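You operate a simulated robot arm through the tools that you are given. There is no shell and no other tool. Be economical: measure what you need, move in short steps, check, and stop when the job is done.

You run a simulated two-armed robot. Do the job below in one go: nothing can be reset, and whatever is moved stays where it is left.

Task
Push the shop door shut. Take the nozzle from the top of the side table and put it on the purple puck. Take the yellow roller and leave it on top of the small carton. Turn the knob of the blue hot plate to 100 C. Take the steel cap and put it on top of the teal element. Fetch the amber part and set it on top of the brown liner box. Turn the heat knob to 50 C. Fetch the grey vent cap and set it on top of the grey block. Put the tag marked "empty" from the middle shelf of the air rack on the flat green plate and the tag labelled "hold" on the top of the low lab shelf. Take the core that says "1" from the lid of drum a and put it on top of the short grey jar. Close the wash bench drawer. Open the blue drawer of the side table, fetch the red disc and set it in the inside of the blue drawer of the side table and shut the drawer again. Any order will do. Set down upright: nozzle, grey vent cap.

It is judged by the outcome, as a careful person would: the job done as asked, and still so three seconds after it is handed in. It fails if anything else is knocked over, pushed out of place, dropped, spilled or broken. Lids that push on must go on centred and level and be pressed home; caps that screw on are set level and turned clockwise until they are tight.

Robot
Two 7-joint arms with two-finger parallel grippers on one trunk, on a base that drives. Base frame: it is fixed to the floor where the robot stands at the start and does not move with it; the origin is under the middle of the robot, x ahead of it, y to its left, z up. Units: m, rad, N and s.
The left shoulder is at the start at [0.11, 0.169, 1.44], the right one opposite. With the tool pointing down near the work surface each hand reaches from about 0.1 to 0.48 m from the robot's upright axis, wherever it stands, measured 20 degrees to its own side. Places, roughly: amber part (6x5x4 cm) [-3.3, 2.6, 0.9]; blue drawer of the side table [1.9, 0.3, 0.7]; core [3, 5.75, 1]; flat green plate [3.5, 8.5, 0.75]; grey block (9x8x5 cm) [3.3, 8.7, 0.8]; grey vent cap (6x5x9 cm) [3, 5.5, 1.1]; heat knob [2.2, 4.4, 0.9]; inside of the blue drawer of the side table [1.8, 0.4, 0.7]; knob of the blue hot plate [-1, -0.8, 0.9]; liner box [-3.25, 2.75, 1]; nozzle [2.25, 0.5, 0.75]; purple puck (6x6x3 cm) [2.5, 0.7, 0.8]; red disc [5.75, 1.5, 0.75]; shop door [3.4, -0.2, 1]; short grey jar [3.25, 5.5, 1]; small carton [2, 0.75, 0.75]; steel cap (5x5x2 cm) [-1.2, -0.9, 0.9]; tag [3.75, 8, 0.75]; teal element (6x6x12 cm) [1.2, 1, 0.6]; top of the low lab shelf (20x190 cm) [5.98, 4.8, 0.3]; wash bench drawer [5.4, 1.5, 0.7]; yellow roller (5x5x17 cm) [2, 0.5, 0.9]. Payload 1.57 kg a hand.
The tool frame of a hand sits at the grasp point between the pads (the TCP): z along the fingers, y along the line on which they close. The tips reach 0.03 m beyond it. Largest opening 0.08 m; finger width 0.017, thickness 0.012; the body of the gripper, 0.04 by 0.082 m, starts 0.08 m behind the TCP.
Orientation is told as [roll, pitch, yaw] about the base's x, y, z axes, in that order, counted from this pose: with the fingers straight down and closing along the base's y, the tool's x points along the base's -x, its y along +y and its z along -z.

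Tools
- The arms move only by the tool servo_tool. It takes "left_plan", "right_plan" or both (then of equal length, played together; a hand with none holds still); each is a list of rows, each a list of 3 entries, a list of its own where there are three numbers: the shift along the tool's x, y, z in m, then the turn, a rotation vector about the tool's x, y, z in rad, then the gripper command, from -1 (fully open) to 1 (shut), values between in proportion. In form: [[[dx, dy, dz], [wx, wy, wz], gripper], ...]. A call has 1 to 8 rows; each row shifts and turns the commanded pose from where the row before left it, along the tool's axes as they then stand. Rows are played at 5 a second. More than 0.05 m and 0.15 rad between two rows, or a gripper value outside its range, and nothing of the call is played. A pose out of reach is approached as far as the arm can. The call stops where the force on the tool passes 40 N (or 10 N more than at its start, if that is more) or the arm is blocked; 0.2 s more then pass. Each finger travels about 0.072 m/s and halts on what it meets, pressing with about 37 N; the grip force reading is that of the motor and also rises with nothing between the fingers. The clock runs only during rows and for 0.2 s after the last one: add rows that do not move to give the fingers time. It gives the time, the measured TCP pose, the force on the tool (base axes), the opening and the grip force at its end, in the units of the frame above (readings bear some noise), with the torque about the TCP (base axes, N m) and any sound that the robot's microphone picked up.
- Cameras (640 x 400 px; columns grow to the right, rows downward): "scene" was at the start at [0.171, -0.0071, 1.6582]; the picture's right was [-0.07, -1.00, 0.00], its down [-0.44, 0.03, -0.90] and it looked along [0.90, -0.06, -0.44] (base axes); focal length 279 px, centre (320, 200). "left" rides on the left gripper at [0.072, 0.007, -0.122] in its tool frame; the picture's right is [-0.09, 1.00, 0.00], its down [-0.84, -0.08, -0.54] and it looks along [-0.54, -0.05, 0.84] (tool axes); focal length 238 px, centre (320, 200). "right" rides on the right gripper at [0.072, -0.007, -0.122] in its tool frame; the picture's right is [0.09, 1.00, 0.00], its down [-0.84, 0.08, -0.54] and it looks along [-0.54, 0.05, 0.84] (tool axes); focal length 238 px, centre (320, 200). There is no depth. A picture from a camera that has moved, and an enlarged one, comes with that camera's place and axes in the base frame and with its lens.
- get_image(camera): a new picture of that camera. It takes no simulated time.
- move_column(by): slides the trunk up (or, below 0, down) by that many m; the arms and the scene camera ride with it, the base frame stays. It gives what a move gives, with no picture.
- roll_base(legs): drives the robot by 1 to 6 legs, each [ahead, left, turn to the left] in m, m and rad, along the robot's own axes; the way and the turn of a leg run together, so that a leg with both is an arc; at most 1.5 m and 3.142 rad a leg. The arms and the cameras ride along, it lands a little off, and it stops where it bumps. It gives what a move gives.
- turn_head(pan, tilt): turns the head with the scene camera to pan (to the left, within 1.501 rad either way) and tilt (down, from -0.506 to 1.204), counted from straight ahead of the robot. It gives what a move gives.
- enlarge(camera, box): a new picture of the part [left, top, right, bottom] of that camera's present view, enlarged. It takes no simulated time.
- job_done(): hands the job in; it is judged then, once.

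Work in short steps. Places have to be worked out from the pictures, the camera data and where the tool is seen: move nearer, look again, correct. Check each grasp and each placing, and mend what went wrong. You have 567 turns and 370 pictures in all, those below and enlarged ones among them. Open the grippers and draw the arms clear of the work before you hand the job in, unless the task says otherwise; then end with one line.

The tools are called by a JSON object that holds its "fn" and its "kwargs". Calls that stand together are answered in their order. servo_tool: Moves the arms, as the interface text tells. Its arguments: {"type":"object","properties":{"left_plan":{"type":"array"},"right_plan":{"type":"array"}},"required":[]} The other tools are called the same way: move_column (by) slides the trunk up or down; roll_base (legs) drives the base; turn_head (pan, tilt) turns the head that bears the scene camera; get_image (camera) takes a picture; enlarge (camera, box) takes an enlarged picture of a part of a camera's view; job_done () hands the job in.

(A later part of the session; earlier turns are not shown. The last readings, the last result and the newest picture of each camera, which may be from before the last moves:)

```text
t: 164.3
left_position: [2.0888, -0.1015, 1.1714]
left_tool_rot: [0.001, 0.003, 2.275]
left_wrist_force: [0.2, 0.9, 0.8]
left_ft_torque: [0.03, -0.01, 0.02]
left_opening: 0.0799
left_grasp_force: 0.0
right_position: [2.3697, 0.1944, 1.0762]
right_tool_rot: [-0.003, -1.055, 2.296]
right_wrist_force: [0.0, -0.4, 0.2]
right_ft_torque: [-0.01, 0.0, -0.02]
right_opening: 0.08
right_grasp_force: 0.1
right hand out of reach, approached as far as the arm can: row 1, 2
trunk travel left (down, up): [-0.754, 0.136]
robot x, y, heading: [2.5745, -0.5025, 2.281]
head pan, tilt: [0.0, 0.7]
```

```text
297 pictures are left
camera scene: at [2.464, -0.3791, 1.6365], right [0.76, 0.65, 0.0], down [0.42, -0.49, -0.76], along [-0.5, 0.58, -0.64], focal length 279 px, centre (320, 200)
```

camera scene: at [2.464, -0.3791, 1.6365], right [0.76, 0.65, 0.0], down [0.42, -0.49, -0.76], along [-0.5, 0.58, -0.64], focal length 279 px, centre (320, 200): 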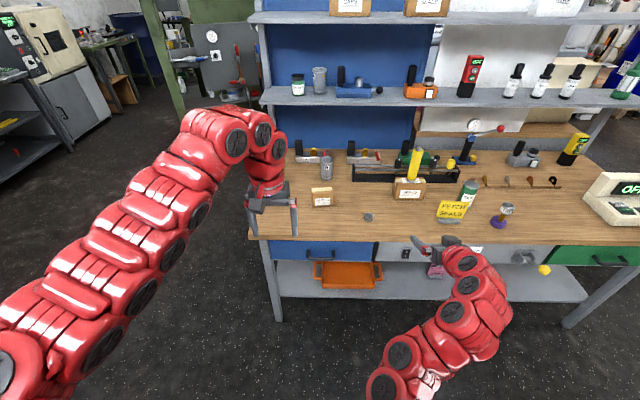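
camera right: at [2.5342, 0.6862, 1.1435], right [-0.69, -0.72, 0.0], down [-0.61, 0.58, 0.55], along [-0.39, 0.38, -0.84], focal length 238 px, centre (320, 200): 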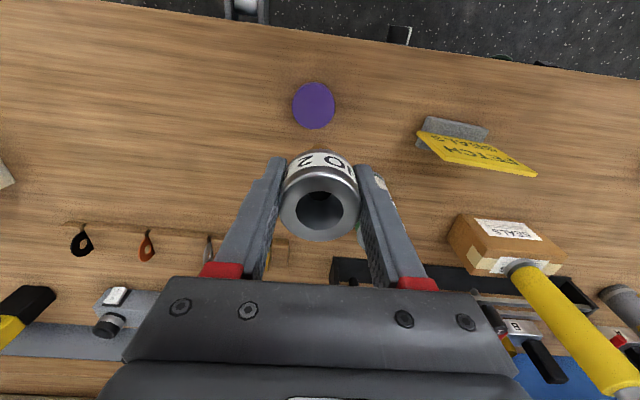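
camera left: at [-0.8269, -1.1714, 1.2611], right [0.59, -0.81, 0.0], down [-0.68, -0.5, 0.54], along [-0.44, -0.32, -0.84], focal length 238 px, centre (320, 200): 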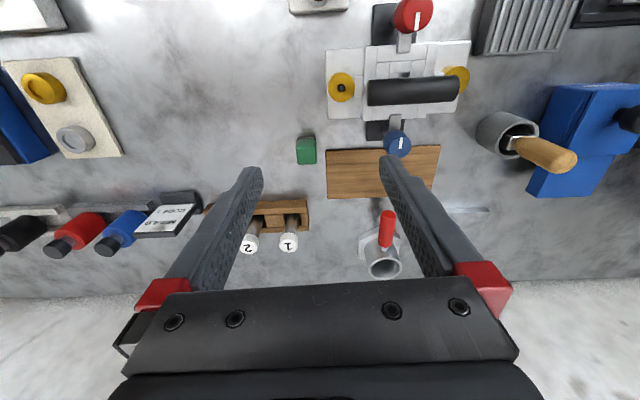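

Tilting works well. Since the wrist camera would hang below the tilted hand, I test rolling the wrist by 180° so it sits on top.

{"fn": "servo_tool", "kwargs": {"right_plan": [[[0, 0, 0], [0, 0, -0.15], -1], [[0, 0, 0], [0, 0, -0.15], -1], [[0, 0, 0], [0, 0, -0.15], -1], [[0, 0, 0], [0, 0, -0.15], -1], [[0, 0, 0], [0, 0, -0.15], -1], [[0, 0, 0], [0, 0, -0.15], -1], [[0, 0, 0], [0, 0, -0.15], -1], [[0, 0, 0], [0, 0, -0.15], -1]]}}

{"fn": "servo_tool", "kwargs": {"right_plan": [[[0, 0, 0], [0, 0, -0.15], -1], [[0, 0, 0], [0, 0, -0.15], -1], [[0, 0, 0], [0, 0, -0.15], -1], [[0, 0, 0], [0, 0, -0.15], -1], [[0, 0, 0], [0, 0, -0.15], -1], [[0, 0, 0], [0, 0, -0.15], -1], [[0, 0, 0], [0, 0, -0.15], -1], [[0, 0, 0], [0, 0, -0.15], -1]]}}

{"fn": "servo_tool", "kwargs": {"right_plan": [[[0, 0, 0], [0, 0, -0.15], -1], [[0, 0, 0], [0, 0, -0.15], -1], [[0, 0, 0], [0, 0, -0.15], -1], [[0, 0, 0], [0, 0, -0.15], -1], [[0, 0, 0], [0, 0, -0.142], -1], [[0, 0, 0], [0, 0, 0], -1]]}}

{"fn": "get_image", "kwargs": {"camera": "right"}}

```text
t: 166.1
left_position: [2.0898, -0.102, 1.1724]
left_tool_rot: [0.001, 0.0, 2.278]
left_wrist_force: [0.4, 0.3, 0.1]
left_ft_torque: [0.02, -0.01, 0.0]
left_opening: 0.0799
left_grasp_force: 0.1
right_position: [2.3697, 0.1948, 1.075]
right_tool_rot: [-1.025, -0.319, -2.607]
right_wrist_force: [0.1, -0.1, -0.4]
right_ft_torque: [0.04, 0.0, 0.02]
right_opening: 0.0803
right_grasp_force: 0.0
trunk travel left (down, up): [-0.754, 0.136]
robot x, y, heading: [2.5724, -0.4996, 2.277]
head pan, tilt: [0.0, 0.7]
```

```text
t: 167.9
left_position: [2.0899, -0.1018, 1.1716]
left_tool_rot: [0.001, 0.002, 2.277]
left_wrist_force: [0.4, 0.8, -0.4]
left_ft_torque: [0.01, 0.0, -0.02]
left_opening: 0.0799
left_grasp_force: 0.0
right_position: [2.3691, 0.194, 1.0747]
right_tool_rot: [-0.869, 0.699, -1.92]
right_wrist_force: [-0.6, -0.6, 0.4]
right_ft_torque: [-0.01, -0.02, -0.01]
right_opening: 0.0801
right_grasp_force: 0.1
trunk travel left (down, up): [-0.754, 0.136]
robot x, y, heading: [2.577, -0.5036, 2.279]
head pan, tilt: [0.0, 0.7]
```

```text
t: 169.3
left_position: [2.0907, -0.1014, 1.1718]
left_tool_rot: [0.0, 0.0, 2.277]
left_wrist_force: [-0.5, 1.3, 0.3]
left_ft_torque: [0.0, 0.01, 0.0]
left_opening: 0.0802
left_grasp_force: 0.0
right_position: [2.3696, 0.1954, 1.076]
right_tool_rot: [0.003, 1.053, -0.845]
right_wrist_force: [-0.4, 0.4, -0.9]
right_ft_torque: [0.02, 0.0, -0.01]
right_opening: 0.08
right_grasp_force: 0.0
trunk travel left (down, up): [-0.754, 0.136]
robot x, y, heading: [2.5749, -0.5049, 2.28]
head pan, tilt: [0.0, 0.7]
```

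```text
296 pictures are left
camera right: at [2.4122, 0.1382, 1.1977], right [0.72, 0.69, 0.08], down [0.64, -0.61, -0.46], along [-0.27, 0.38, -0.88], focal length 238 px, centre (320, 200)
```

right: 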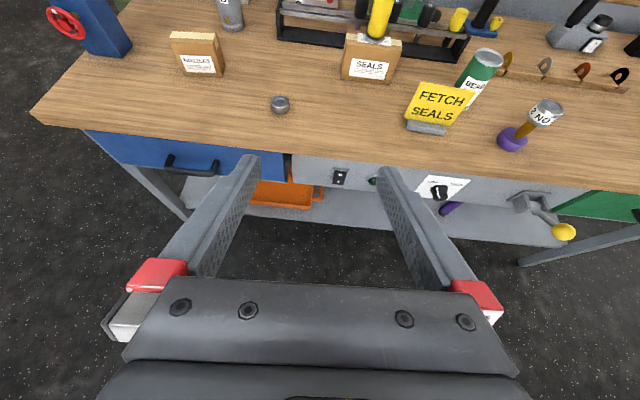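

The rolled, tilted hand works and the camera now sits on top. I drive so the cap is 13 cm ahead of the hand.

{"fn": "roll_base", "kwargs": {"legs": [[0.234, 0.09, 0]]}}

{"fn": "servo_tool", "kwargs": {"right_plan": [[[0, 0, 0], [0, 0.145, 0], -1], [[-0.045, 0, 0.01], [0, 0, 0], -1], [[-0.045, 0, 0.01], [0, 0, 0], -1], [[-0.045, 0, 0.01], [0, 0, 0], -1], [[-0.045, 0, 0.01], [0, 0, 0], -1], [[0, 0, 0], [0, 0, 0], -1]]}}

{"fn": "get_image", "kwargs": {"camera": "right"}}

```text
t: 171.1
left_position: [1.8697, 0.0143, 1.1712]
left_tool_rot: [0.002, 0.0, 2.277]
left_wrist_force: [-0.4, 0.2, -0.7]
left_ft_torque: [0.01, 0.0, 0.0]
left_opening: 0.0803
left_grasp_force: 0.1
right_position: [2.1485, 0.3131, 1.0757]
right_tool_rot: [0.0, 1.054, -0.845]
right_wrist_force: [-0.4, -0.5, 0.5]
right_ft_torque: [0.0, 0.01, -0.01]
right_opening: 0.0799
right_grasp_force: 0.1
trunk travel left (down, up): [-0.754, 0.136]
robot x, y, heading: [2.3542, -0.3881, 2.283]
head pan, tilt: [0.0, 0.7]
```

```text
t: 172.5
left_position: [1.871, 0.0152, 1.1712]
left_tool_rot: [0.001, 0.002, 2.277]
left_wrist_force: [0.7, 0.7, 0.2]
left_ft_torque: [0.0, -0.01, 0.0]
left_opening: 0.08
left_grasp_force: 0.1
right_position: [2.1688, 0.2907, 0.8945]
right_tool_rot: [-0.002, 1.2, -0.846]
right_wrist_force: [0.3, -0.1, 0.2]
right_ft_torque: [-0.03, 0.01, -0.02]
right_opening: 0.0801
right_grasp_force: 0.0
trunk travel left (down, up): [-0.754, 0.136]
robot x, y, heading: [2.3566, -0.3885, 2.286]
head pan, tilt: [0.0, 0.7]
```

```text
295 pictures are left
camera right: at [2.224, 0.2222, 1.0062], right [0.72, 0.69, 0.09], down [0.59, -0.55, -0.58], along [-0.35, 0.47, -0.81], focal length 238 px, centre (320, 200)
```

right: 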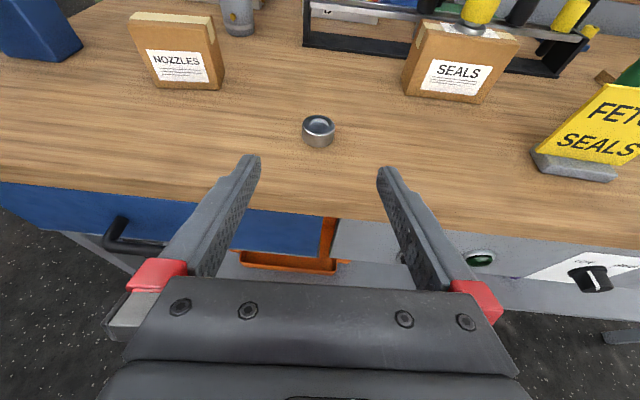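

Nicely lined up. I approach along the finger axis, stopping a few cm short to check.

{"fn": "servo_tool", "kwargs": {"right_plan": [[[-0.018, 0, 0.03], [0, 0, 0], -1], [[0, 0, 0.04], [0, 0, 0], -1], [[0, 0, 0.04], [0, 0, 0], -1], [[0, 0, 0], [0, 0, 0], -1]]}}

{"fn": "get_image", "kwargs": {"camera": "right"}}

```text
t: 173.5
left_position: [1.8703, 0.0148, 1.1717]
left_tool_rot: [0.0, 0.002, 2.278]
left_wrist_force: [0.5, 0.3, -0.3]
left_ft_torque: [-0.01, 0.01, -0.01]
left_opening: 0.08
left_grasp_force: 0.1
right_position: [2.103, 0.362, 0.8357]
right_tool_rot: [-0.001, 1.199, -0.844]
right_wrist_force: [0.3, -0.1, 0.7]
right_ft_torque: [-0.01, -0.03, 0.05]
right_opening: 0.0799
right_grasp_force: 0.1
trunk travel left (down, up): [-0.754, 0.136]
robot x, y, heading: [2.3548, -0.3851, 2.284]
head pan, tilt: [0.0, 0.7]
```

```text
294 pictures are left
camera right: at [2.1588, 0.2932, 0.9467], right [0.72, 0.69, 0.09], down [0.6, -0.55, -0.58], along [-0.35, 0.47, -0.81], focal length 238 px, centre (320, 200)
```

right: 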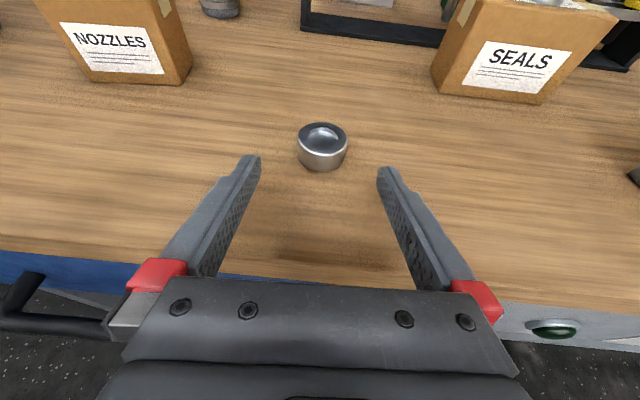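

{"fn": "servo_tool", "kwargs": {"right_plan": [[[0.001, 0, 0.03], [0, 0, 0], -1], [[0, 0, 0.025], [0, 0, 0], -1], [[0, 0, 0], [0, 0, 0], -1]]}}

{"fn": "get_image", "kwargs": {"camera": "right"}}

```text
t: 174.3
left_position: [1.8691, 0.0146, 1.1719]
left_tool_rot: [-0.001, 0.002, 2.278]
left_wrist_force: [-0.2, 0.0, 0.3]
left_ft_torque: [-0.02, -0.06, 0.0]
left_opening: 0.0796
left_grasp_force: 0.1
right_position: [2.0667, 0.3999, 0.8192]
right_tool_rot: [0.006, 1.2, -0.841]
right_wrist_force: [-1.5, 4.1, 2.5]
right_ft_torque: [0.23, 0.48, -0.25]
right_opening: 0.0794
right_grasp_force: 0.1
trunk travel left (down, up): [-0.754, 0.136]
robot x, y, heading: [2.3573, -0.3876, 2.285]
head pan, tilt: [0.0, 0.7]
```

```text
293 pictures are left
camera right: at [2.1216, 0.3308, 0.9297], right [0.72, 0.69, 0.09], down [0.6, -0.55, -0.58], along [-0.35, 0.47, -0.81], focal length 238 px, centre (320, 200)
```

right: 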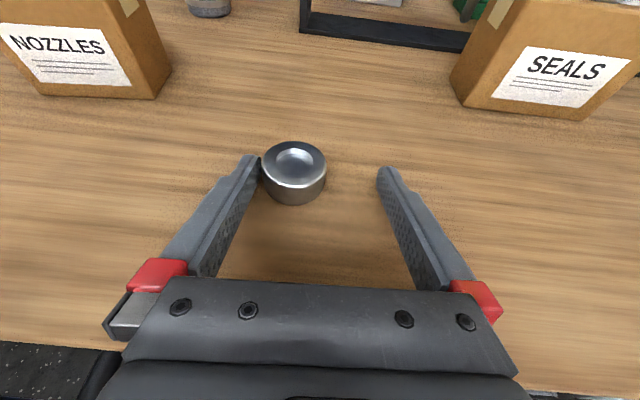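

The cap sits slightly left between the fingers; shift left 1.3 cm and close gently.

{"fn": "servo_tool", "kwargs": {"right_plan": [[[0, -0.013, 0], [0, 0, 0], -1], [[0, 0, 0.004], [0, 0, 0], -0.5], [[0, 0, 0], [0, 0, 0], 0], [[0, 0, 0], [0, 0, 0], 0.3], [[0, 0, 0], [0, 0, 0], 0.4], [[0, 0, 0], [0, 0, 0], 0.4]]}}

{"fn": "get_image", "kwargs": {"camera": "right"}}

```text
t: 175.7
left_position: [1.8705, 0.0123, 1.1723]
left_tool_rot: [-0.004, 0.001, 2.277]
left_wrist_force: [0.0, 0.0, -0.1]
left_ft_torque: [0.01, -0.03, 0.01]
left_opening: 0.0802
left_grasp_force: 0.0
right_position: [2.0576, 0.3937, 0.8193]
right_tool_rot: [0.002, 1.204, -0.844]
right_wrist_force: [-6.3, -1.4, 17.3]
right_ft_torque: [-0.01, 0.7, 0.04]
right_opening: 0.0409
right_grasp_force: 37.1
trunk travel left (down, up): [-0.754, 0.136]
robot x, y, heading: [2.3532, -0.386, 2.285]
head pan, tilt: [0.0, 0.7]
```

```text
292 pictures are left
camera right: at [2.1119, 0.3246, 0.9294], right [0.72, 0.69, 0.09], down [0.59, -0.55, -0.59], along [-0.35, 0.48, -0.81], focal length 238 px, centre (320, 200)
```

right: 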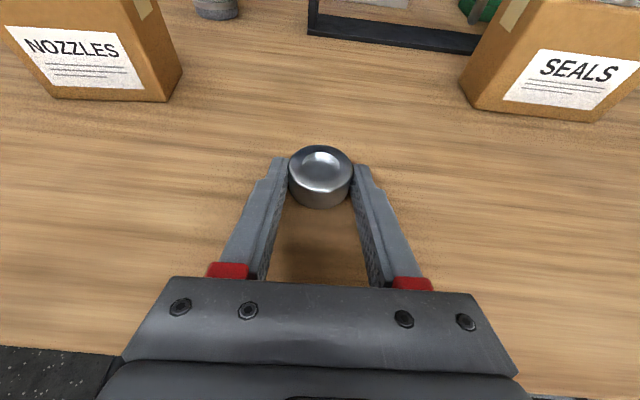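

Cap gripped level from the side. Lift vertically and back off.

{"fn": "servo_tool", "kwargs": {"right_plan": [[[0.028, 0, -0.011], [0, 0, 0], 0.4], [[0.042, 0, -0.016], [0, 0, 0], 0.4], [[0.042, 0, -0.016], [0, 0, 0], 0.4], [[0.042, 0, -0.016], [0, 0, 0], 0.4], [[0, 0, 0], [0, 0, 0], 0.4]]}}

{"fn": "get_image", "kwargs": {"camera": "right"}}

```text
t: 176.9
left_position: [1.868, 0.0142, 1.1714]
left_tool_rot: [-0.001, 0.004, 2.278]
left_wrist_force: [0.1, -0.2, 0.6]
left_ft_torque: [0.0, 0.0, 0.0]
left_opening: 0.0798
left_grasp_force: 0.1
right_position: [2.0527, 0.394, 0.9816]
right_tool_rot: [0.006, 1.201, -0.84]
right_wrist_force: [0.1, -0.6, -2.4]
right_ft_torque: [-0.03, -0.07, 0.0]
right_opening: 0.0407
right_grasp_force: 37.2
trunk travel left (down, up): [-0.754, 0.136]
robot x, y, heading: [2.3517, -0.3842, 2.278]
head pan, tilt: [0.0, 0.7]
```

```text
291 pictures are left
camera right: at [2.1085, 0.3242, 1.0927], right [0.72, 0.69, 0.09], down [0.6, -0.55, -0.58], along [-0.35, 0.47, -0.81], focal length 238 px, centre (320, 200)
```

right: 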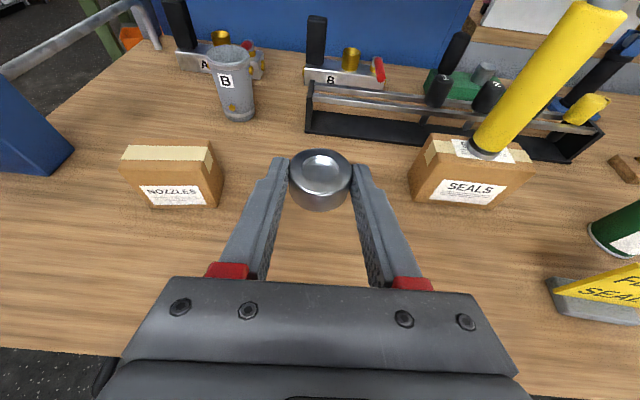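

The cap is held level. Now I travel back to the blue rack: back away, face -x, drive along, then turn to the rack.

{"fn": "roll_base", "kwargs": {"legs": [[-0.18, 0, 0], [0, 0, 0.86]]}}

{"fn": "roll_base", "kwargs": {"legs": [[1.4, 0, 0]]}}

{"fn": "get_image", "kwargs": {"camera": "scene"}}

```text
t: 180.6
left_position: [1.8518, -0.6349, 1.1714]
left_tool_rot: [0.0, 0.002, -3.136]
left_wrist_force: [-0.6, -0.7, 0.7]
left_ft_torque: [0.0, -0.02, -0.03]
left_opening: 0.0802
left_grasp_force: 0.3
right_position: [1.6821, -0.2473, 0.9812]
right_tool_rot: [0.001, 1.199, 0.025]
right_wrist_force: [-1.2, 0.1, -0.7]
right_ft_torque: [-0.01, -0.04, -0.01]
right_opening: 0.0406
right_grasp_force: 37.3
trunk travel left (down, up): [-0.754, 0.136]
robot x, y, heading: [2.4713, -0.5206, -3.127]
head pan, tilt: [0.0, 0.7]
```

```text
t: 187.7
left_position: [0.44, -0.6192, 1.172]
left_tool_rot: [0.0, 0.002, 3.127]
left_wrist_force: [-0.6, -0.1, 0.1]
left_ft_torque: [0.01, -0.04, 0.0]
left_opening: 0.08
left_grasp_force: 0.0
right_position: [0.2775, -0.2307, 0.9806]
right_tool_rot: [0.0, 1.199, 0.002]
right_wrist_force: [0.2, -0.2, -1.8]
right_ft_torque: [-0.03, -0.07, -0.01]
right_opening: 0.0405
right_grasp_force: 36.9
trunk travel left (down, up): [-0.754, 0.136]
robot x, y, heading: [1.0594, -0.5213, 3.129]
head pan, tilt: [0.0, 0.7]
```

```text
290 pictures are left
camera scene: at [0.8939, -0.5204, 1.6365], right [0.01, 1.0, 0.0], down [0.64, -0.01, -0.76], along [-0.76, 0.01, -0.64], focal length 279 px, centre (320, 200)
```

scene: 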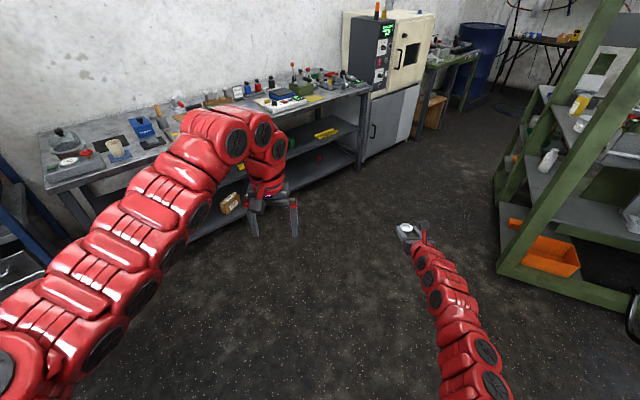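

{"fn": "roll_base", "kwargs": {"legs": [[0.35, 0, 0], [0, 0, -1.3], [0, 0, -1.14]]}}

{"fn": "turn_head", "kwargs": {"pan": 0, "tilt": 0.6}}

{"fn": "get_image", "kwargs": {"camera": "scene"}}

```text
t: 196.0
left_position: [1.1058, -0.0301, 1.1707]
left_tool_rot: [0.001, 0.003, 0.721]
left_wrist_force: [-0.1, 0.4, -0.1]
left_ft_torque: [0.01, -0.01, 0.02]
left_opening: 0.0799
left_grasp_force: 0.1
right_position: [1.4874, -0.2104, 0.9805]
right_tool_rot: [-0.001, 1.199, -2.403]
right_wrist_force: [0.3, -0.3, -2.1]
right_ft_torque: [-0.02, -0.01, 0.01]
right_opening: 0.0403
right_grasp_force: 37.0
trunk travel left (down, up): [-0.754, 0.136]
robot x, y, heading: [0.7132, -0.5188, 0.722]
head pan, tilt: [0.0, 0.7]
```

```text
t: 196.6
left_position: [1.1067, -0.0302, 1.1712]
left_tool_rot: [-0.001, 0.002, 0.721]
left_wrist_force: [0.6, -0.1, 0.3]
left_ft_torque: [0.02, -0.01, 0.0]
left_opening: 0.0802
left_grasp_force: 0.0
right_position: [1.4874, -0.2099, 0.9809]
right_tool_rot: [0.0, 1.198, -2.404]
right_wrist_force: [-0.1, -0.5, -2.1]
right_ft_torque: [0.01, 0.01, -0.01]
right_opening: 0.0403
right_grasp_force: 37.5
trunk travel left (down, up): [-0.754, 0.136]
robot x, y, heading: [0.7081, -0.5177, 0.727]
head pan, tilt: [0.0, 0.6]
```

```text
289 pictures are left
camera scene: at [0.8369, -0.4083, 1.6451], right [0.66, -0.75, 0.0], down [-0.42, -0.38, -0.82], along [0.62, 0.55, -0.57], focal length 279 px, centre (320, 200)
```

scene: 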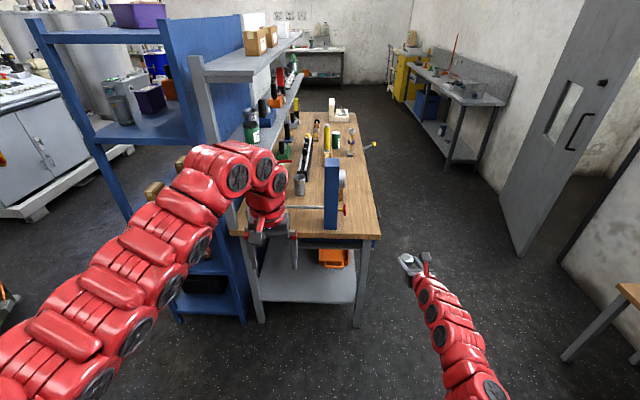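

I move to a staging place in front of the rack, angled so the hand enters clear of the left post.

{"fn": "roll_base", "kwargs": {"legs": [[0.15, 0.7, 0], [0, 0, 0.313]]}}

{"fn": "move_column", "kwargs": {"by": -0.3}}

{"fn": "get_image", "kwargs": {"camera": "right"}}

{"fn": "get_image", "kwargs": {"camera": "scene"}}

```text
t: 201.5
left_position: [0.598, 0.6911, 1.1708]
left_tool_rot: [0.0, 0.003, 1.019]
left_wrist_force: [-1.3, 0.3, 0.2]
left_ft_torque: [-0.01, 0.01, 0.01]
left_opening: 0.08
left_grasp_force: 0.0
right_position: [1.0152, 0.6318, 0.9809]
right_tool_rot: [-0.001, 1.199, -2.103]
right_wrist_force: [-0.9, 0.2, -1.8]
right_ft_torque: [-0.02, -0.01, -0.02]
right_opening: 0.0402
right_grasp_force: 37.1
trunk travel left (down, up): [-0.754, 0.136]
robot x, y, heading: [0.3639, 0.1045, 1.025]
head pan, tilt: [0.0, 0.6]
```

```text
t: 204.5
left_position: [0.5972, 0.6906, 0.8716]
left_tool_rot: [-0.001, 0.002, 1.019]
left_wrist_force: [-0.1, -0.1, 0.3]
left_ft_torque: [0.02, 0.01, -0.04]
left_opening: 0.0798
left_grasp_force: 0.0
right_position: [1.0152, 0.6299, 0.6805]
right_tool_rot: [0.0, 1.198, -2.103]
right_wrist_force: [-0.4, -0.7, -1.7]
right_ft_torque: [0.0, 0.04, 0.01]
right_opening: 0.0404
right_grasp_force: 37.3
trunk travel left (down, up): [-0.454, 0.436]
robot x, y, heading: [0.3672, 0.1042, 1.024]
head pan, tilt: [0.0, 0.6]
```

```text
288 pictures are left
camera right: at [0.967, 0.5593, 0.7922], right [0.87, -0.48, 0.09], down [-0.34, -0.74, -0.58], along [0.34, 0.48, -0.81], focal length 238 px, centre (320, 200)
```

right: 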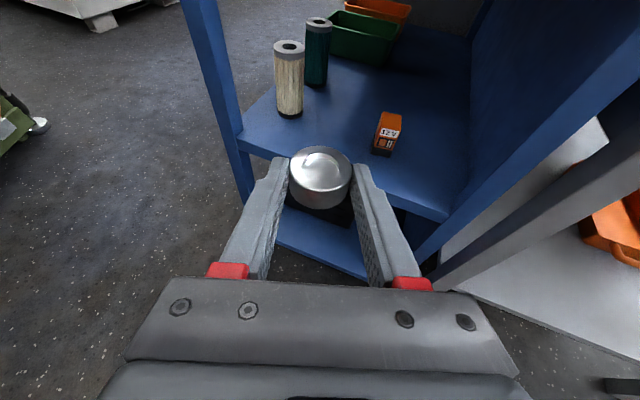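

```text
287 pictures are left
camera scene: at [0.4524, 0.2497, 1.3452], right [0.85, -0.52, 0.0], down [-0.29, -0.48, -0.82], along [0.43, 0.7, -0.57], focal length 279 px, centre (320, 200)
```

scene: 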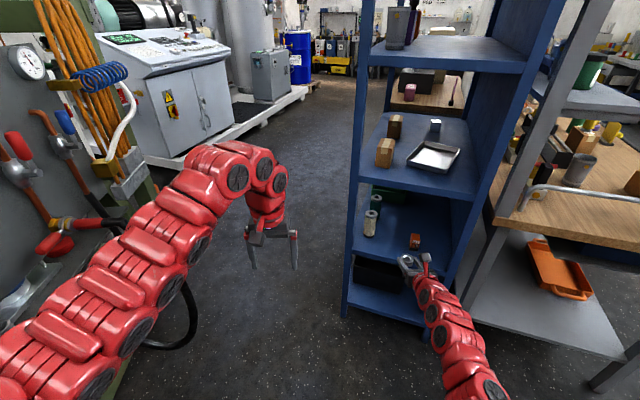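

{"fn": "enlarge", "kwargs": {"camera": "scene", "box": [330, 100, 490, 300]}}

```text
2.00 times, centred on (410, 200) of scene
camera zoom: at [0.4524, 0.2497, 1.3452], right [0.85, -0.52, 0.0], down [-0.29, -0.48, -0.82], along [0.43, 0.7, -0.57], focal length 558 px, centre (140, 200)
```

zoom: 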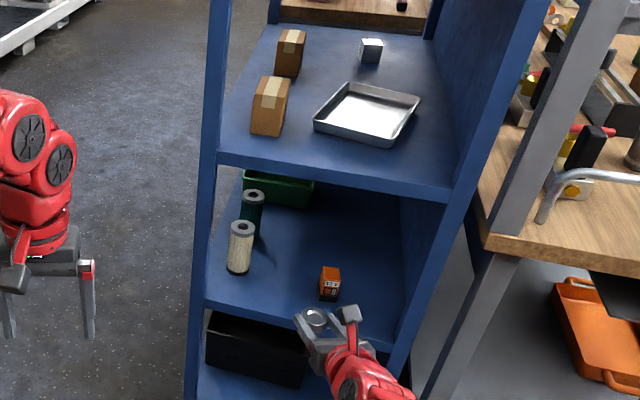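

Clearance under the upper shelf (underside about 0.82) is limited, so the forearm should come in level: I raise the hand relative to the shoulder and lower the trunk.

{"fn": "servo_tool", "kwargs": {"right_plan": [[[0.042, 0, -0.016], [0, 0, 0], 0.4], [[0.042, 0, -0.016], [0, 0, 0], 0.4], [[0.042, 0, -0.016], [0, 0, 0], 0.4], [[0, 0, 0], [0, 0, 0], 0.4]]}}

{"fn": "move_column", "kwargs": {"by": -0.15}}

{"fn": "servo_tool", "kwargs": {"right_plan": [[[0.042, 0, -0.016], [0, 0, 0], 0.4], [[0.042, 0, -0.016], [0, 0, 0], 0.4], [[0.042, 0, -0.016], [0, 0, 0], 0.4], [[0, 0, 0], [0, 0, 0], 0.4]]}}

{"fn": "move_column", "kwargs": {"by": -0.15}}

{"fn": "get_image", "kwargs": {"camera": "scene"}}

```text
t: 205.5
left_position: [0.5984, 0.6905, 0.871]
left_tool_rot: [-0.001, 0.004, 1.018]
left_wrist_force: [0.1, 0.8, -0.1]
left_ft_torque: [-0.02, -0.01, 0.02]
left_opening: 0.0799
left_grasp_force: 0.1
right_position: [1.0172, 0.6316, 0.8147]
right_tool_rot: [0.002, 1.196, -2.105]
right_wrist_force: [-0.5, -0.6, -1.7]
right_ft_torque: [-0.01, -0.02, -0.01]
right_opening: 0.0403
right_grasp_force: 37.1
trunk travel left (down, up): [-0.454, 0.436]
robot x, y, heading: [0.3623, 0.1098, 1.022]
head pan, tilt: [0.0, 0.6]
```

```text
t: 207.3
left_position: [0.5987, 0.6901, 0.7213]
left_tool_rot: [-0.001, 0.004, 1.02]
left_wrist_force: [1.0, -0.8, 0.2]
left_ft_torque: [-0.02, -0.01, 0.0]
left_opening: 0.0799
left_grasp_force: 0.1
right_position: [1.0164, 0.6311, 0.6643]
right_tool_rot: [0.0, 1.199, -2.103]
right_wrist_force: [0.8, 0.1, -1.4]
right_ft_torque: [-0.03, 0.03, 0.01]
right_opening: 0.0403
right_grasp_force: 37.1
trunk travel left (down, up): [-0.304, 0.586]
robot x, y, heading: [0.3618, 0.1039, 1.024]
head pan, tilt: [0.0, 0.6]
```

```text
t: 208.3
left_position: [0.5977, 0.6909, 0.7202]
left_tool_rot: [0.0, 0.004, 1.02]
left_wrist_force: [-0.7, 0.3, -0.5]
left_ft_torque: [0.02, -0.01, 0.01]
left_opening: 0.0801
left_grasp_force: 0.0
right_position: [1.0172, 0.6326, 0.8023]
right_tool_rot: [0.0, 1.198, -2.102]
right_wrist_force: [0.4, -0.9, -1.0]
right_ft_torque: [-0.05, 0.01, -0.04]
right_opening: 0.0404
right_grasp_force: 36.8
trunk travel left (down, up): [-0.304, 0.586]
robot x, y, heading: [0.3639, 0.1085, 1.025]
head pan, tilt: [0.0, 0.6]
```

```text
t: 210.0
left_position: [0.5991, 0.6905, 0.5714]
left_tool_rot: [0.001, 0.002, 1.02]
left_wrist_force: [0.3, 0.5, 0.0]
left_ft_torque: [-0.01, 0.02, -0.04]
left_opening: 0.0797
left_grasp_force: 0.1
right_position: [1.0192, 0.6326, 0.6522]
right_tool_rot: [0.0, 1.197, -2.104]
right_wrist_force: [0.3, 0.2, -1.3]
right_ft_torque: [-0.04, -0.01, -0.02]
right_opening: 0.0404
right_grasp_force: 37.4
trunk travel left (down, up): [-0.154, 0.736]
robot x, y, heading: [0.3667, 0.1065, 1.023]
head pan, tilt: [0.0, 0.6]
```

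```text
285 pictures are left
camera scene: at [0.4523, 0.2496, 1.0452], right [0.85, -0.52, 0.0], down [-0.29, -0.48, -0.82], along [0.43, 0.7, -0.57], focal length 279 px, centre (320, 200)
```

scene: 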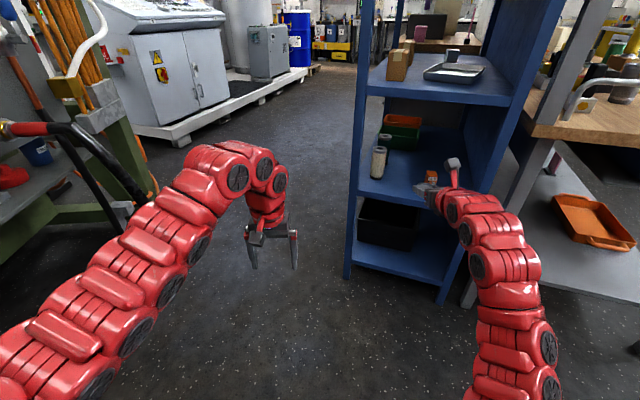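

The view into the shelf is good. To keep the elbow clear of the right post, I shift the base left 0.1 and the hand right 0.1.

{"fn": "roll_base", "kwargs": {"legs": [[0, 0.1, 0]]}}

{"fn": "servo_tool", "kwargs": {"right_plan": [[[0, 0.04, 0], [0, 0, 0], 0.4], [[0, 0.04, 0], [0, 0, 0], 0.4], [[0, 0.02, 0], [0, 0, 0], 0.4], [[0, 0, 0], [0, 0, 0], 0.4]]}}

{"fn": "get_image", "kwargs": {"camera": "scene"}}

{"fn": "get_image", "kwargs": {"camera": "right"}}

```text
t: 211.2
left_position: [0.5126, 0.7433, 0.5718]
left_tool_rot: [0.0, 0.003, 1.021]
left_wrist_force: [-0.1, -0.3, 0.1]
left_ft_torque: [-0.01, -0.02, 0.0]
left_opening: 0.08
left_grasp_force: 0.1
right_position: [0.9322, 0.6842, 0.6517]
right_tool_rot: [0.0, 1.199, -2.103]
right_wrist_force: [0.0, -0.1, -0.9]
right_ft_torque: [-0.04, 0.0, -0.03]
right_opening: 0.0403
right_grasp_force: 37.4
trunk travel left (down, up): [-0.154, 0.736]
robot x, y, heading: [0.2837, 0.1585, 1.02]
head pan, tilt: [0.0, 0.6]
```

```text
t: 212.2
left_position: [0.511, 0.7428, 0.5706]
left_tool_rot: [0.0, 0.001, 1.02]
left_wrist_force: [0.0, -0.5, -0.3]
left_ft_torque: [0.02, -0.01, -0.01]
left_opening: 0.0799
left_grasp_force: 0.1
right_position: [1.019, 0.6339, 0.6509]
right_tool_rot: [0.0, 1.199, -2.102]
right_wrist_force: [-0.2, -0.3, -1.4]
right_ft_torque: [-0.04, 0.03, 0.01]
right_opening: 0.0403
right_grasp_force: 36.9
trunk travel left (down, up): [-0.154, 0.736]
robot x, y, heading: [0.2773, 0.1535, 1.017]
head pan, tilt: [0.0, 0.6]
```

```text
284 pictures are left
camera scene: at [0.3666, 0.302, 1.0451], right [0.85, -0.52, 0.0], down [-0.29, -0.48, -0.82], along [0.43, 0.7, -0.57], focal length 279 px, centre (320, 200)
```

scene: 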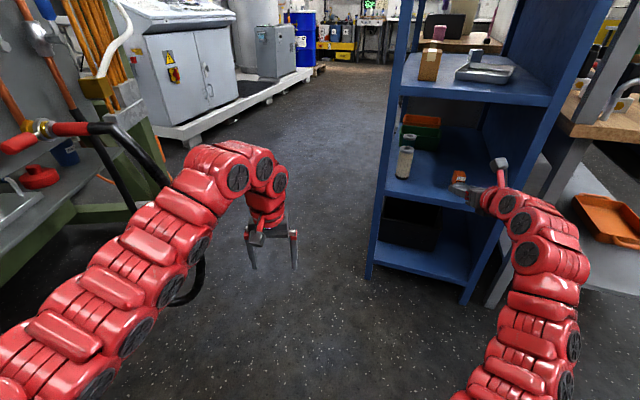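

```text
283 pictures are left
camera right: at [0.9702, 0.5633, 0.762], right [0.87, -0.48, 0.09], down [-0.34, -0.74, -0.58], along [0.34, 0.48, -0.81], focal length 238 px, centre (320, 200)
```

right: 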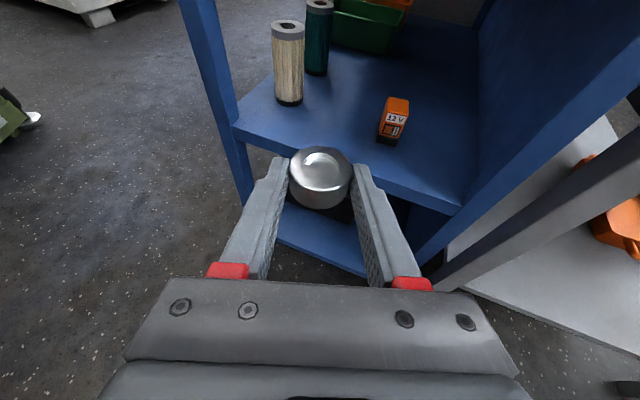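

Before driving in I check the clearance of the left arm to the hydraulic panel.

{"fn": "turn_head", "kwargs": {"pan": 0.7, "tilt": 0.5}}

{"fn": "get_image", "kwargs": {"camera": "scene"}}

```text
t: 213.3
left_position: [0.5119, 0.7413, 0.5703]
left_tool_rot: [0.0, 0.004, 1.019]
left_wrist_force: [1.1, 0.1, 0.3]
left_ft_torque: [0.01, 0.02, 0.01]
left_opening: 0.0798
left_grasp_force: 0.0
right_position: [1.0185, 0.6333, 0.6504]
right_tool_rot: [-0.002, 1.199, -2.106]
right_wrist_force: [-0.6, 0.8, -1.2]
right_ft_torque: [-0.04, 0.02, -0.02]
right_opening: 0.0406
right_grasp_force: 37.5
trunk travel left (down, up): [-0.154, 0.736]
robot x, y, heading: [0.2787, 0.1597, 1.026]
head pan, tilt: [0.7, 0.499]
```

```text
282 pictures are left
camera scene: at [0.3069, 0.3164, 1.0542], right [0.99, 0.15, 0.0], down [0.07, -0.47, -0.88], along [-0.13, 0.87, -0.48], focal length 279 px, centre (320, 200)
```

scene: 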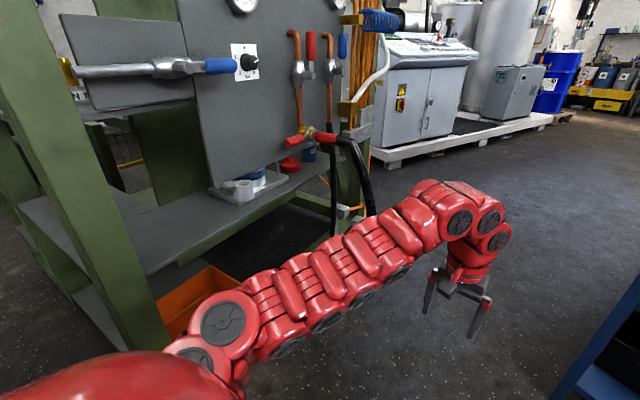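

The panel is well clear. Drive ahead 0.3 m into the shelf opening and check.

{"fn": "turn_head", "kwargs": {"pan": -0.1, "tilt": 0.6}}

{"fn": "roll_base", "kwargs": {"legs": [[0.3, 0, 0]]}}

{"fn": "get_image", "kwargs": {"camera": "scene"}}

{"fn": "get_image", "kwargs": {"camera": "right"}}

```text
t: 214.4
left_position: [0.5115, 0.7425, 0.5719]
left_tool_rot: [-0.001, 0.004, 1.019]
left_wrist_force: [-0.2, 0.6, 1.0]
left_ft_torque: [-0.01, 0.02, -0.02]
left_opening: 0.0801
left_grasp_force: 0.1
right_position: [1.0191, 0.6352, 0.6506]
right_tool_rot: [-0.001, 1.197, -2.104]
right_wrist_force: [0.3, -0.2, -2.2]
right_ft_torque: [-0.03, 0.04, -0.02]
right_opening: 0.0402
right_grasp_force: 37.2
trunk travel left (down, up): [-0.154, 0.736]
robot x, y, heading: [0.2807, 0.1563, 1.022]
head pan, tilt: [-0.099, 0.6]
```

```text
t: 216.4
left_position: [0.6707, 0.9999, 0.5715]
left_tool_rot: [-0.001, 0.005, 1.019]
left_wrist_force: [0.6, 0.1, -0.5]
left_ft_torque: [0.0, 0.0, -0.06]
left_opening: 0.0799
left_grasp_force: 0.1
right_position: [1.1779, 0.8913, 0.6498]
right_tool_rot: [0.001, 1.197, -2.107]
right_wrist_force: [0.1, 0.2, -1.8]
right_ft_torque: [-0.03, 0.02, 0.0]
right_opening: 0.04
right_grasp_force: 37.0
trunk travel left (down, up): [-0.154, 0.736]
robot x, y, heading: [0.4391, 0.416, 1.017]
head pan, tilt: [-0.099, 0.6]
```

```text
281 pictures are left
camera scene: at [0.5317, 0.5549, 1.045], right [0.8, -0.6, 0.0], down [-0.34, -0.45, -0.82], along [0.5, 0.66, -0.57], focal length 279 px, centre (320, 200)
```

scene: 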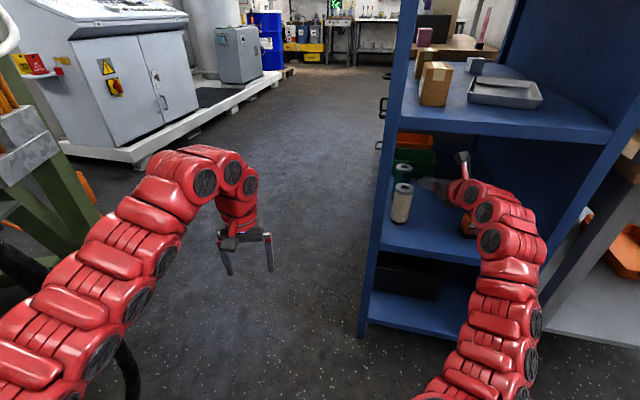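

```text
280 pictures are left
camera right: at [1.1283, 0.8199, 0.7618], right [0.87, -0.48, 0.09], down [-0.35, -0.74, -0.58], along [0.34, 0.48, -0.81], focal length 238 px, centre (320, 200)
```

right: 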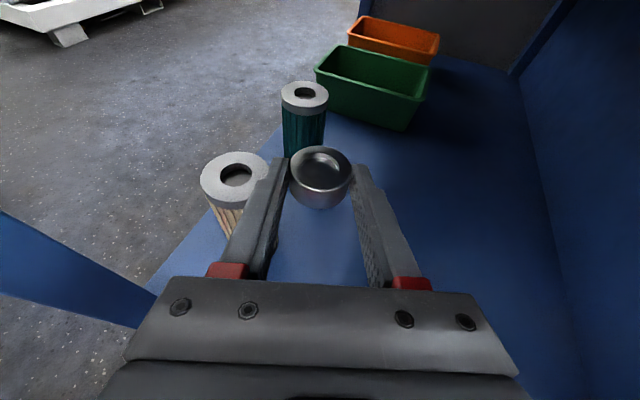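

{"fn": "enlarge", "kwargs": {"camera": "scene", "box": [370, 140, 630, 340]}}

```text
2.00 times, centred on (500, 240) of scene
camera zoom: at [0.5317, 0.5549, 1.045], right [0.8, -0.6, 0.0], down [-0.34, -0.45, -0.82], along [0.5, 0.66, -0.57], focal length 558 px, centre (-40, 120)
```

zoom: 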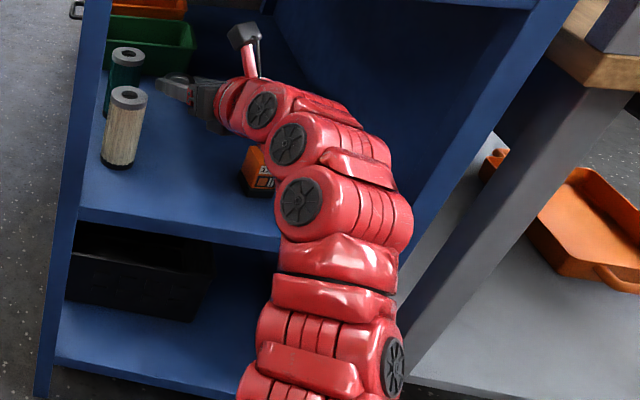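

The arm is clear of the post. Advance 0.12 m more.

{"fn": "servo_tool", "kwargs": {"right_plan": [[[0, -0.02, 0], [0, 0, 0], 0.4], [[0, 0, 0], [0, 0, 0], 0.4]]}}

{"fn": "roll_base", "kwargs": {"legs": [[0.12, 0, 0]]}}

{"fn": "get_image", "kwargs": {"camera": "right"}}

{"fn": "get_image", "kwargs": {"camera": "scene"}}

```text
t: 217.1
left_position: [0.6719, 1.0002, 0.5715]
left_tool_rot: [0.001, 0.003, 1.017]
left_wrist_force: [-0.2, -0.1, 0.6]
left_ft_torque: [0.0, 0.0, -0.01]
left_opening: 0.0798
left_grasp_force: 0.1
right_position: [1.1596, 0.9007, 0.6503]
right_tool_rot: [-0.001, 1.196, -2.105]
right_wrist_force: [-0.3, -0.5, -1.7]
right_ft_torque: [-0.03, 0.05, 0.0]
right_opening: 0.0406
right_grasp_force: 36.9
trunk travel left (down, up): [-0.154, 0.736]
robot x, y, heading: [0.4367, 0.4163, 1.025]
head pan, tilt: [-0.099, 0.6]
```

```text
t: 218.3
left_position: [0.7335, 1.1014, 0.5708]
left_tool_rot: [-0.001, 0.004, 1.015]
left_wrist_force: [0.3, 0.4, 0.0]
left_ft_torque: [-0.03, -0.04, -0.01]
left_opening: 0.08
left_grasp_force: 0.2
right_position: [1.2234, 1.0018, 0.6501]
right_tool_rot: [0.0, 1.198, -2.108]
right_wrist_force: [0.5, -0.9, -2.1]
right_ft_torque: [-0.02, 0.04, -0.01]
right_opening: 0.0401
right_grasp_force: 37.0
trunk travel left (down, up): [-0.154, 0.736]
robot x, y, heading: [0.5018, 0.5217, 1.019]
head pan, tilt: [-0.099, 0.6]
```

```text
278 pictures are left
camera right: at [1.1742, 0.9315, 0.7618], right [0.87, -0.48, 0.09], down [-0.35, -0.74, -0.58], along [0.34, 0.48, -0.81], focal length 238 px, centre (320, 200)
```

right: 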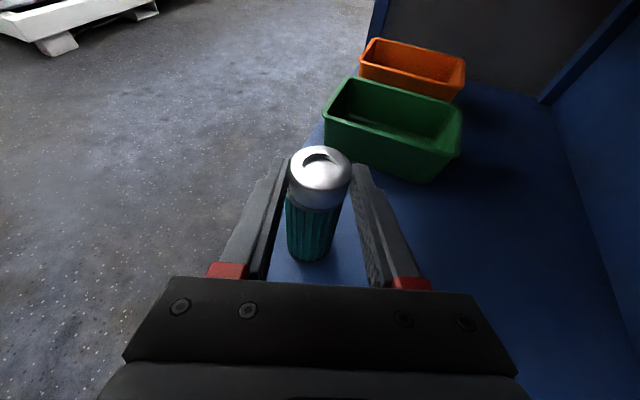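

```text
277 pictures are left
camera scene: at [0.5947, 0.6571, 1.045], right [0.8, -0.61, 0.0], down [-0.34, -0.45, -0.82], along [0.5, 0.66, -0.57], focal length 279 px, centre (320, 200)
```

scene: 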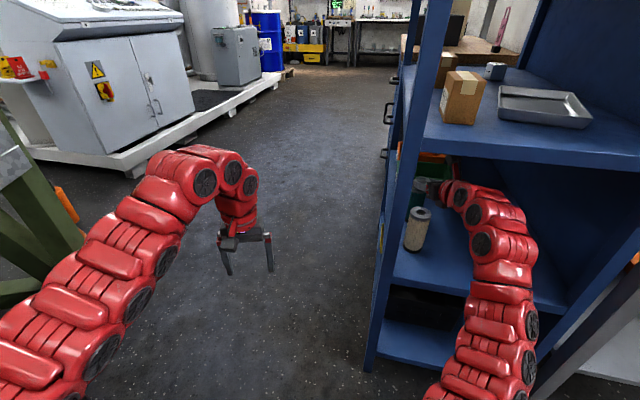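

{"fn": "enlarge", "kwargs": {"camera": "right", "box": [260, 130, 380, 280]}}

{"fn": "enlarge", "kwargs": {"camera": "scene", "box": [380, 160, 480, 260]}}

```text
2.67 times, centred on (320, 205) of right
camera zoom: at [1.1742, 0.9315, 0.7618], right [0.87, -0.48, 0.09], down [-0.35, -0.74, -0.58], along [0.34, 0.48, -0.81], focal length 636 px, centre (320, 187)
```

zoom: 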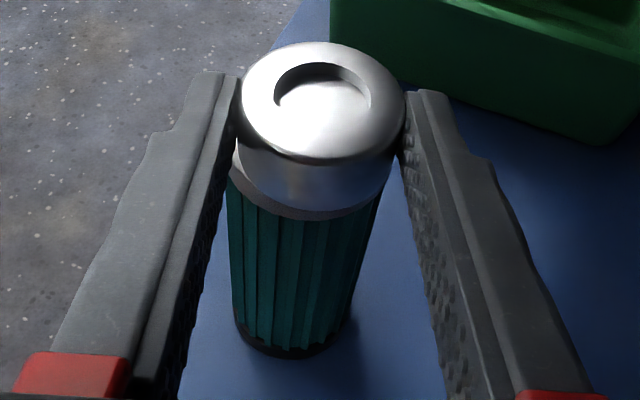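

```text
4.00 times, centred on (430, 210) of scene
camera zoom: at [0.5947, 0.6571, 1.045], right [0.8, -0.61, 0.0], down [-0.34, -0.45, -0.82], along [0.5, 0.66, -0.57], focal length 1116 px, centre (-120, 160)
```

zoom: 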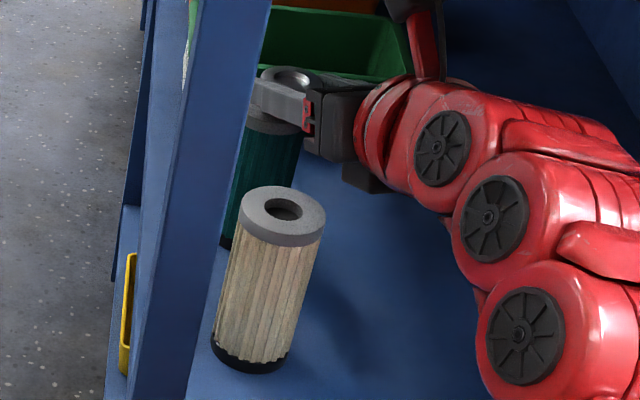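

The cap must go about 1.8 cm further ahead. I shift it and lower to just above contact.

{"fn": "servo_tool", "kwargs": {"right_plan": [[[0.0066, -0.002, 0.0168], [0, 0, 0], 0.4], [[0, 0, 0], [0, 0, 0], 0.4], [[-0.0093, 0, 0.0037], [0, 0, 0], 0.4], [[0, 0, 0], [0, 0, 0], 0.4]]}}

{"fn": "enlarge", "kwargs": {"camera": "right", "box": [260, 130, 380, 280]}}

{"fn": "enlarge", "kwargs": {"camera": "scene", "box": [380, 160, 480, 260]}}

```text
t: 219.3
left_position: [0.7339, 1.1018, 0.5716]
left_tool_rot: [0.0, 0.004, 1.015]
left_wrist_force: [-0.5, 0.1, 0.4]
left_ft_torque: [0.0, 0.0, -0.01]
left_opening: 0.0801
left_grasp_force: 0.0
right_position: [1.2298, 1.0199, 0.642]
right_tool_rot: [-0.001, 1.199, -2.109]
right_wrist_force: [0.0, 0.0, -2.6]
right_ft_torque: [-0.04, 0.02, 0.03]
right_opening: 0.0404
right_grasp_force: 36.8
trunk travel left (down, up): [-0.154, 0.736]
robot x, y, heading: [0.4985, 0.5194, 1.02]
head pan, tilt: [-0.099, 0.6]
```

```text
2.67 times, centred on (320, 205) of right
camera zoom: at [1.1808, 0.9491, 0.7524], right [0.87, -0.48, 0.09], down [-0.35, -0.73, -0.58], along [0.34, 0.48, -0.81], focal length 636 px, centre (320, 187)
```

zoom: 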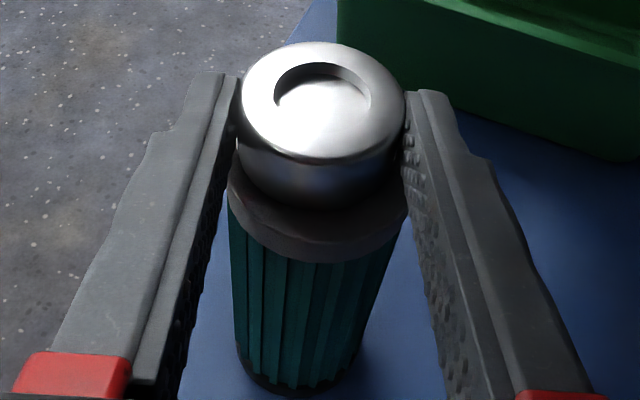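

```text
4.00 times, centred on (430, 210) of scene
camera zoom: at [0.5945, 0.6569, 1.0451], right [0.8, -0.61, 0.0], down [-0.34, -0.45, -0.82], along [0.5, 0.66, -0.57], focal length 1116 px, centre (-120, 160)
```

zoom: 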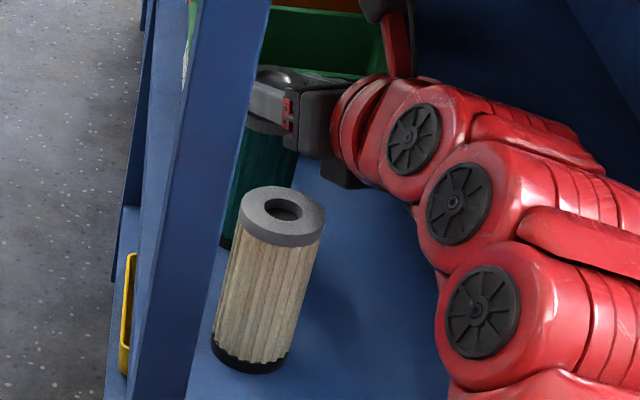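

Centred. Lower vertically in small steps to contact.

{"fn": "servo_tool", "kwargs": {"right_plan": [[[-0.0056, 0, 0.0022], [0, 0, 0], 0.4], [[-0.0037, 0, 0.0015], [0, 0, 0], 0.4], [[-0.0028, 0, 0.0011], [0, 0, 0], 0.4], [[-0.0019, 0, 0.0007], [0, 0, 0], 0.4], [[0, 0, 0], [0, 0, 0], 0.4]]}}

{"fn": "enlarge", "kwargs": {"camera": "right", "box": [260, 130, 380, 280]}}

```text
t: 220.2
left_position: [0.7336, 1.1016, 0.5716]
left_tool_rot: [-0.001, 0.003, 1.015]
left_wrist_force: [-0.5, -0.6, -0.2]
left_ft_torque: [-0.01, -0.04, 0.01]
left_opening: 0.0797
left_grasp_force: 0.0
right_position: [1.229, 1.0192, 0.6387]
right_tool_rot: [0.007, 1.217, -2.102]
right_wrist_force: [-3.0, -3.8, 18.1]
right_ft_torque: [0.27, 0.14, 0.09]
right_opening: 0.0404
right_grasp_force: 36.6
trunk travel left (down, up): [-0.154, 0.736]
robot x, y, heading: [0.5004, 0.5167, 1.023]
head pan, tilt: [-0.099, 0.6]
stopped in row 4 (right hand): the force on the tool passed its limit at 42 N (the readings are from after the stop); the commanded pose is now the measured one
```

```text
2.67 times, centred on (320, 205) of right
camera zoom: at [1.179, 0.9465, 0.7477], right [0.87, -0.48, 0.09], down [-0.34, -0.73, -0.6], along [0.35, 0.49, -0.8], focal length 636 px, centre (320, 187)
```

zoom: 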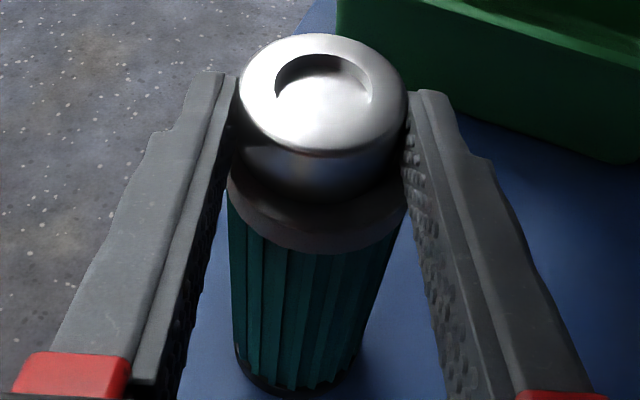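

Contact made with the cap seated on the element. Ease 1 mm and open gently.

{"fn": "servo_tool", "kwargs": {"right_plan": [[[0.001, 0, 0], [0, 0, 0], 0.4], [[0, 0, 0], [0, 0, 0], 0.1], [[0, 0, 0], [0, 0, 0], -0.2], [[0, 0, 0], [0, 0, 0], -0.6], [[0, 0, 0], [0, 0, 0], -1], [[0, 0, 0], [0, 0, 0], -1]]}}

{"fn": "enlarge", "kwargs": {"camera": "right", "box": [240, 120, 400, 280]}}

```text
t: 221.6
left_position: [0.7324, 1.1021, 0.5735]
left_tool_rot: [-0.002, -0.001, 1.015]
left_wrist_force: [0.2, 0.5, 0.4]
left_ft_torque: [0.01, -0.01, 0.0]
left_opening: 0.0798
left_grasp_force: 0.0
right_position: [1.2295, 1.0197, 0.6374]
right_tool_rot: [0.009, 1.212, -2.1]
right_wrist_force: [2.7, 0.4, 23.1]
right_ft_torque: [0.03, -1.19, 0.03]
right_opening: 0.08
right_grasp_force: 0.0
trunk travel left (down, up): [-0.154, 0.736]
robot x, y, heading: [0.5033, 0.5175, 1.022]
head pan, tilt: [-0.099, 0.6]
```

```text
2.50 times, centred on (320, 200) of right
camera zoom: at [1.1796, 0.9472, 0.7467], right [0.87, -0.48, 0.09], down [-0.34, -0.73, -0.59], along [0.35, 0.49, -0.8], focal length 596 px, centre (320, 200)
```

zoom: 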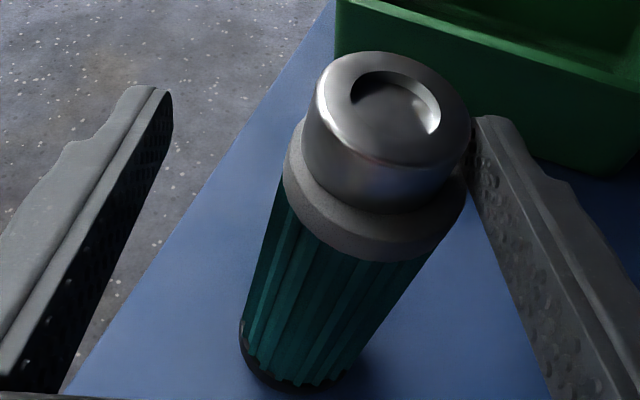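

The element leans: the right finger bears down on its rim. I lift very slowly to let it settle back.

{"fn": "servo_tool", "kwargs": {"right_plan": [[[0.002, 0, -0.0008], [0, 0, 0], -1], [[0.002, 0, -0.0008], [0, 0, 0], -1]]}}

{"fn": "enlarge", "kwargs": {"camera": "right", "box": [240, 120, 400, 280]}}

```text
t: 222.2
left_position: [0.7335, 1.1012, 0.5709]
left_tool_rot: [-0.002, 0.003, 1.015]
left_wrist_force: [0.2, 0.0, 0.0]
left_ft_torque: [0.03, -0.03, 0.01]
left_opening: 0.0799
left_grasp_force: 0.1
right_position: [1.2296, 1.0199, 0.6367]
right_tool_rot: [0.003, 1.205, -2.105]
right_wrist_force: [0.3, -0.1, 7.3]
right_ft_torque: [-0.05, -0.34, 0.02]
right_opening: 0.0801
right_grasp_force: 0.1
trunk travel left (down, up): [-0.154, 0.736]
robot x, y, heading: [0.5008, 0.5184, 1.024]
head pan, tilt: [-0.099, 0.6]
```

```text
2.50 times, centred on (320, 200) of right
camera zoom: at [1.1799, 0.9482, 0.7479], right [0.87, -0.48, 0.09], down [-0.34, -0.73, -0.59], along [0.35, 0.48, -0.8], focal length 596 px, centre (320, 200)
```

zoom: 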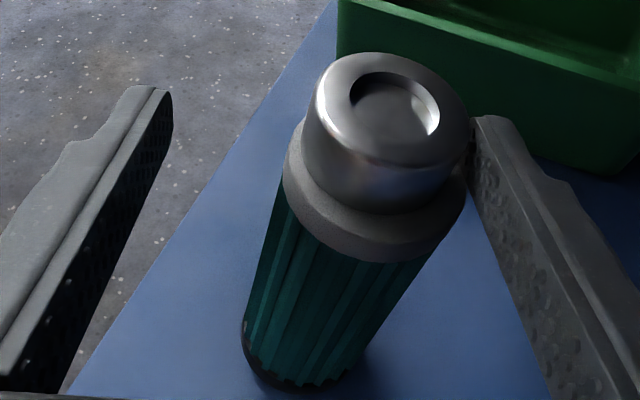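

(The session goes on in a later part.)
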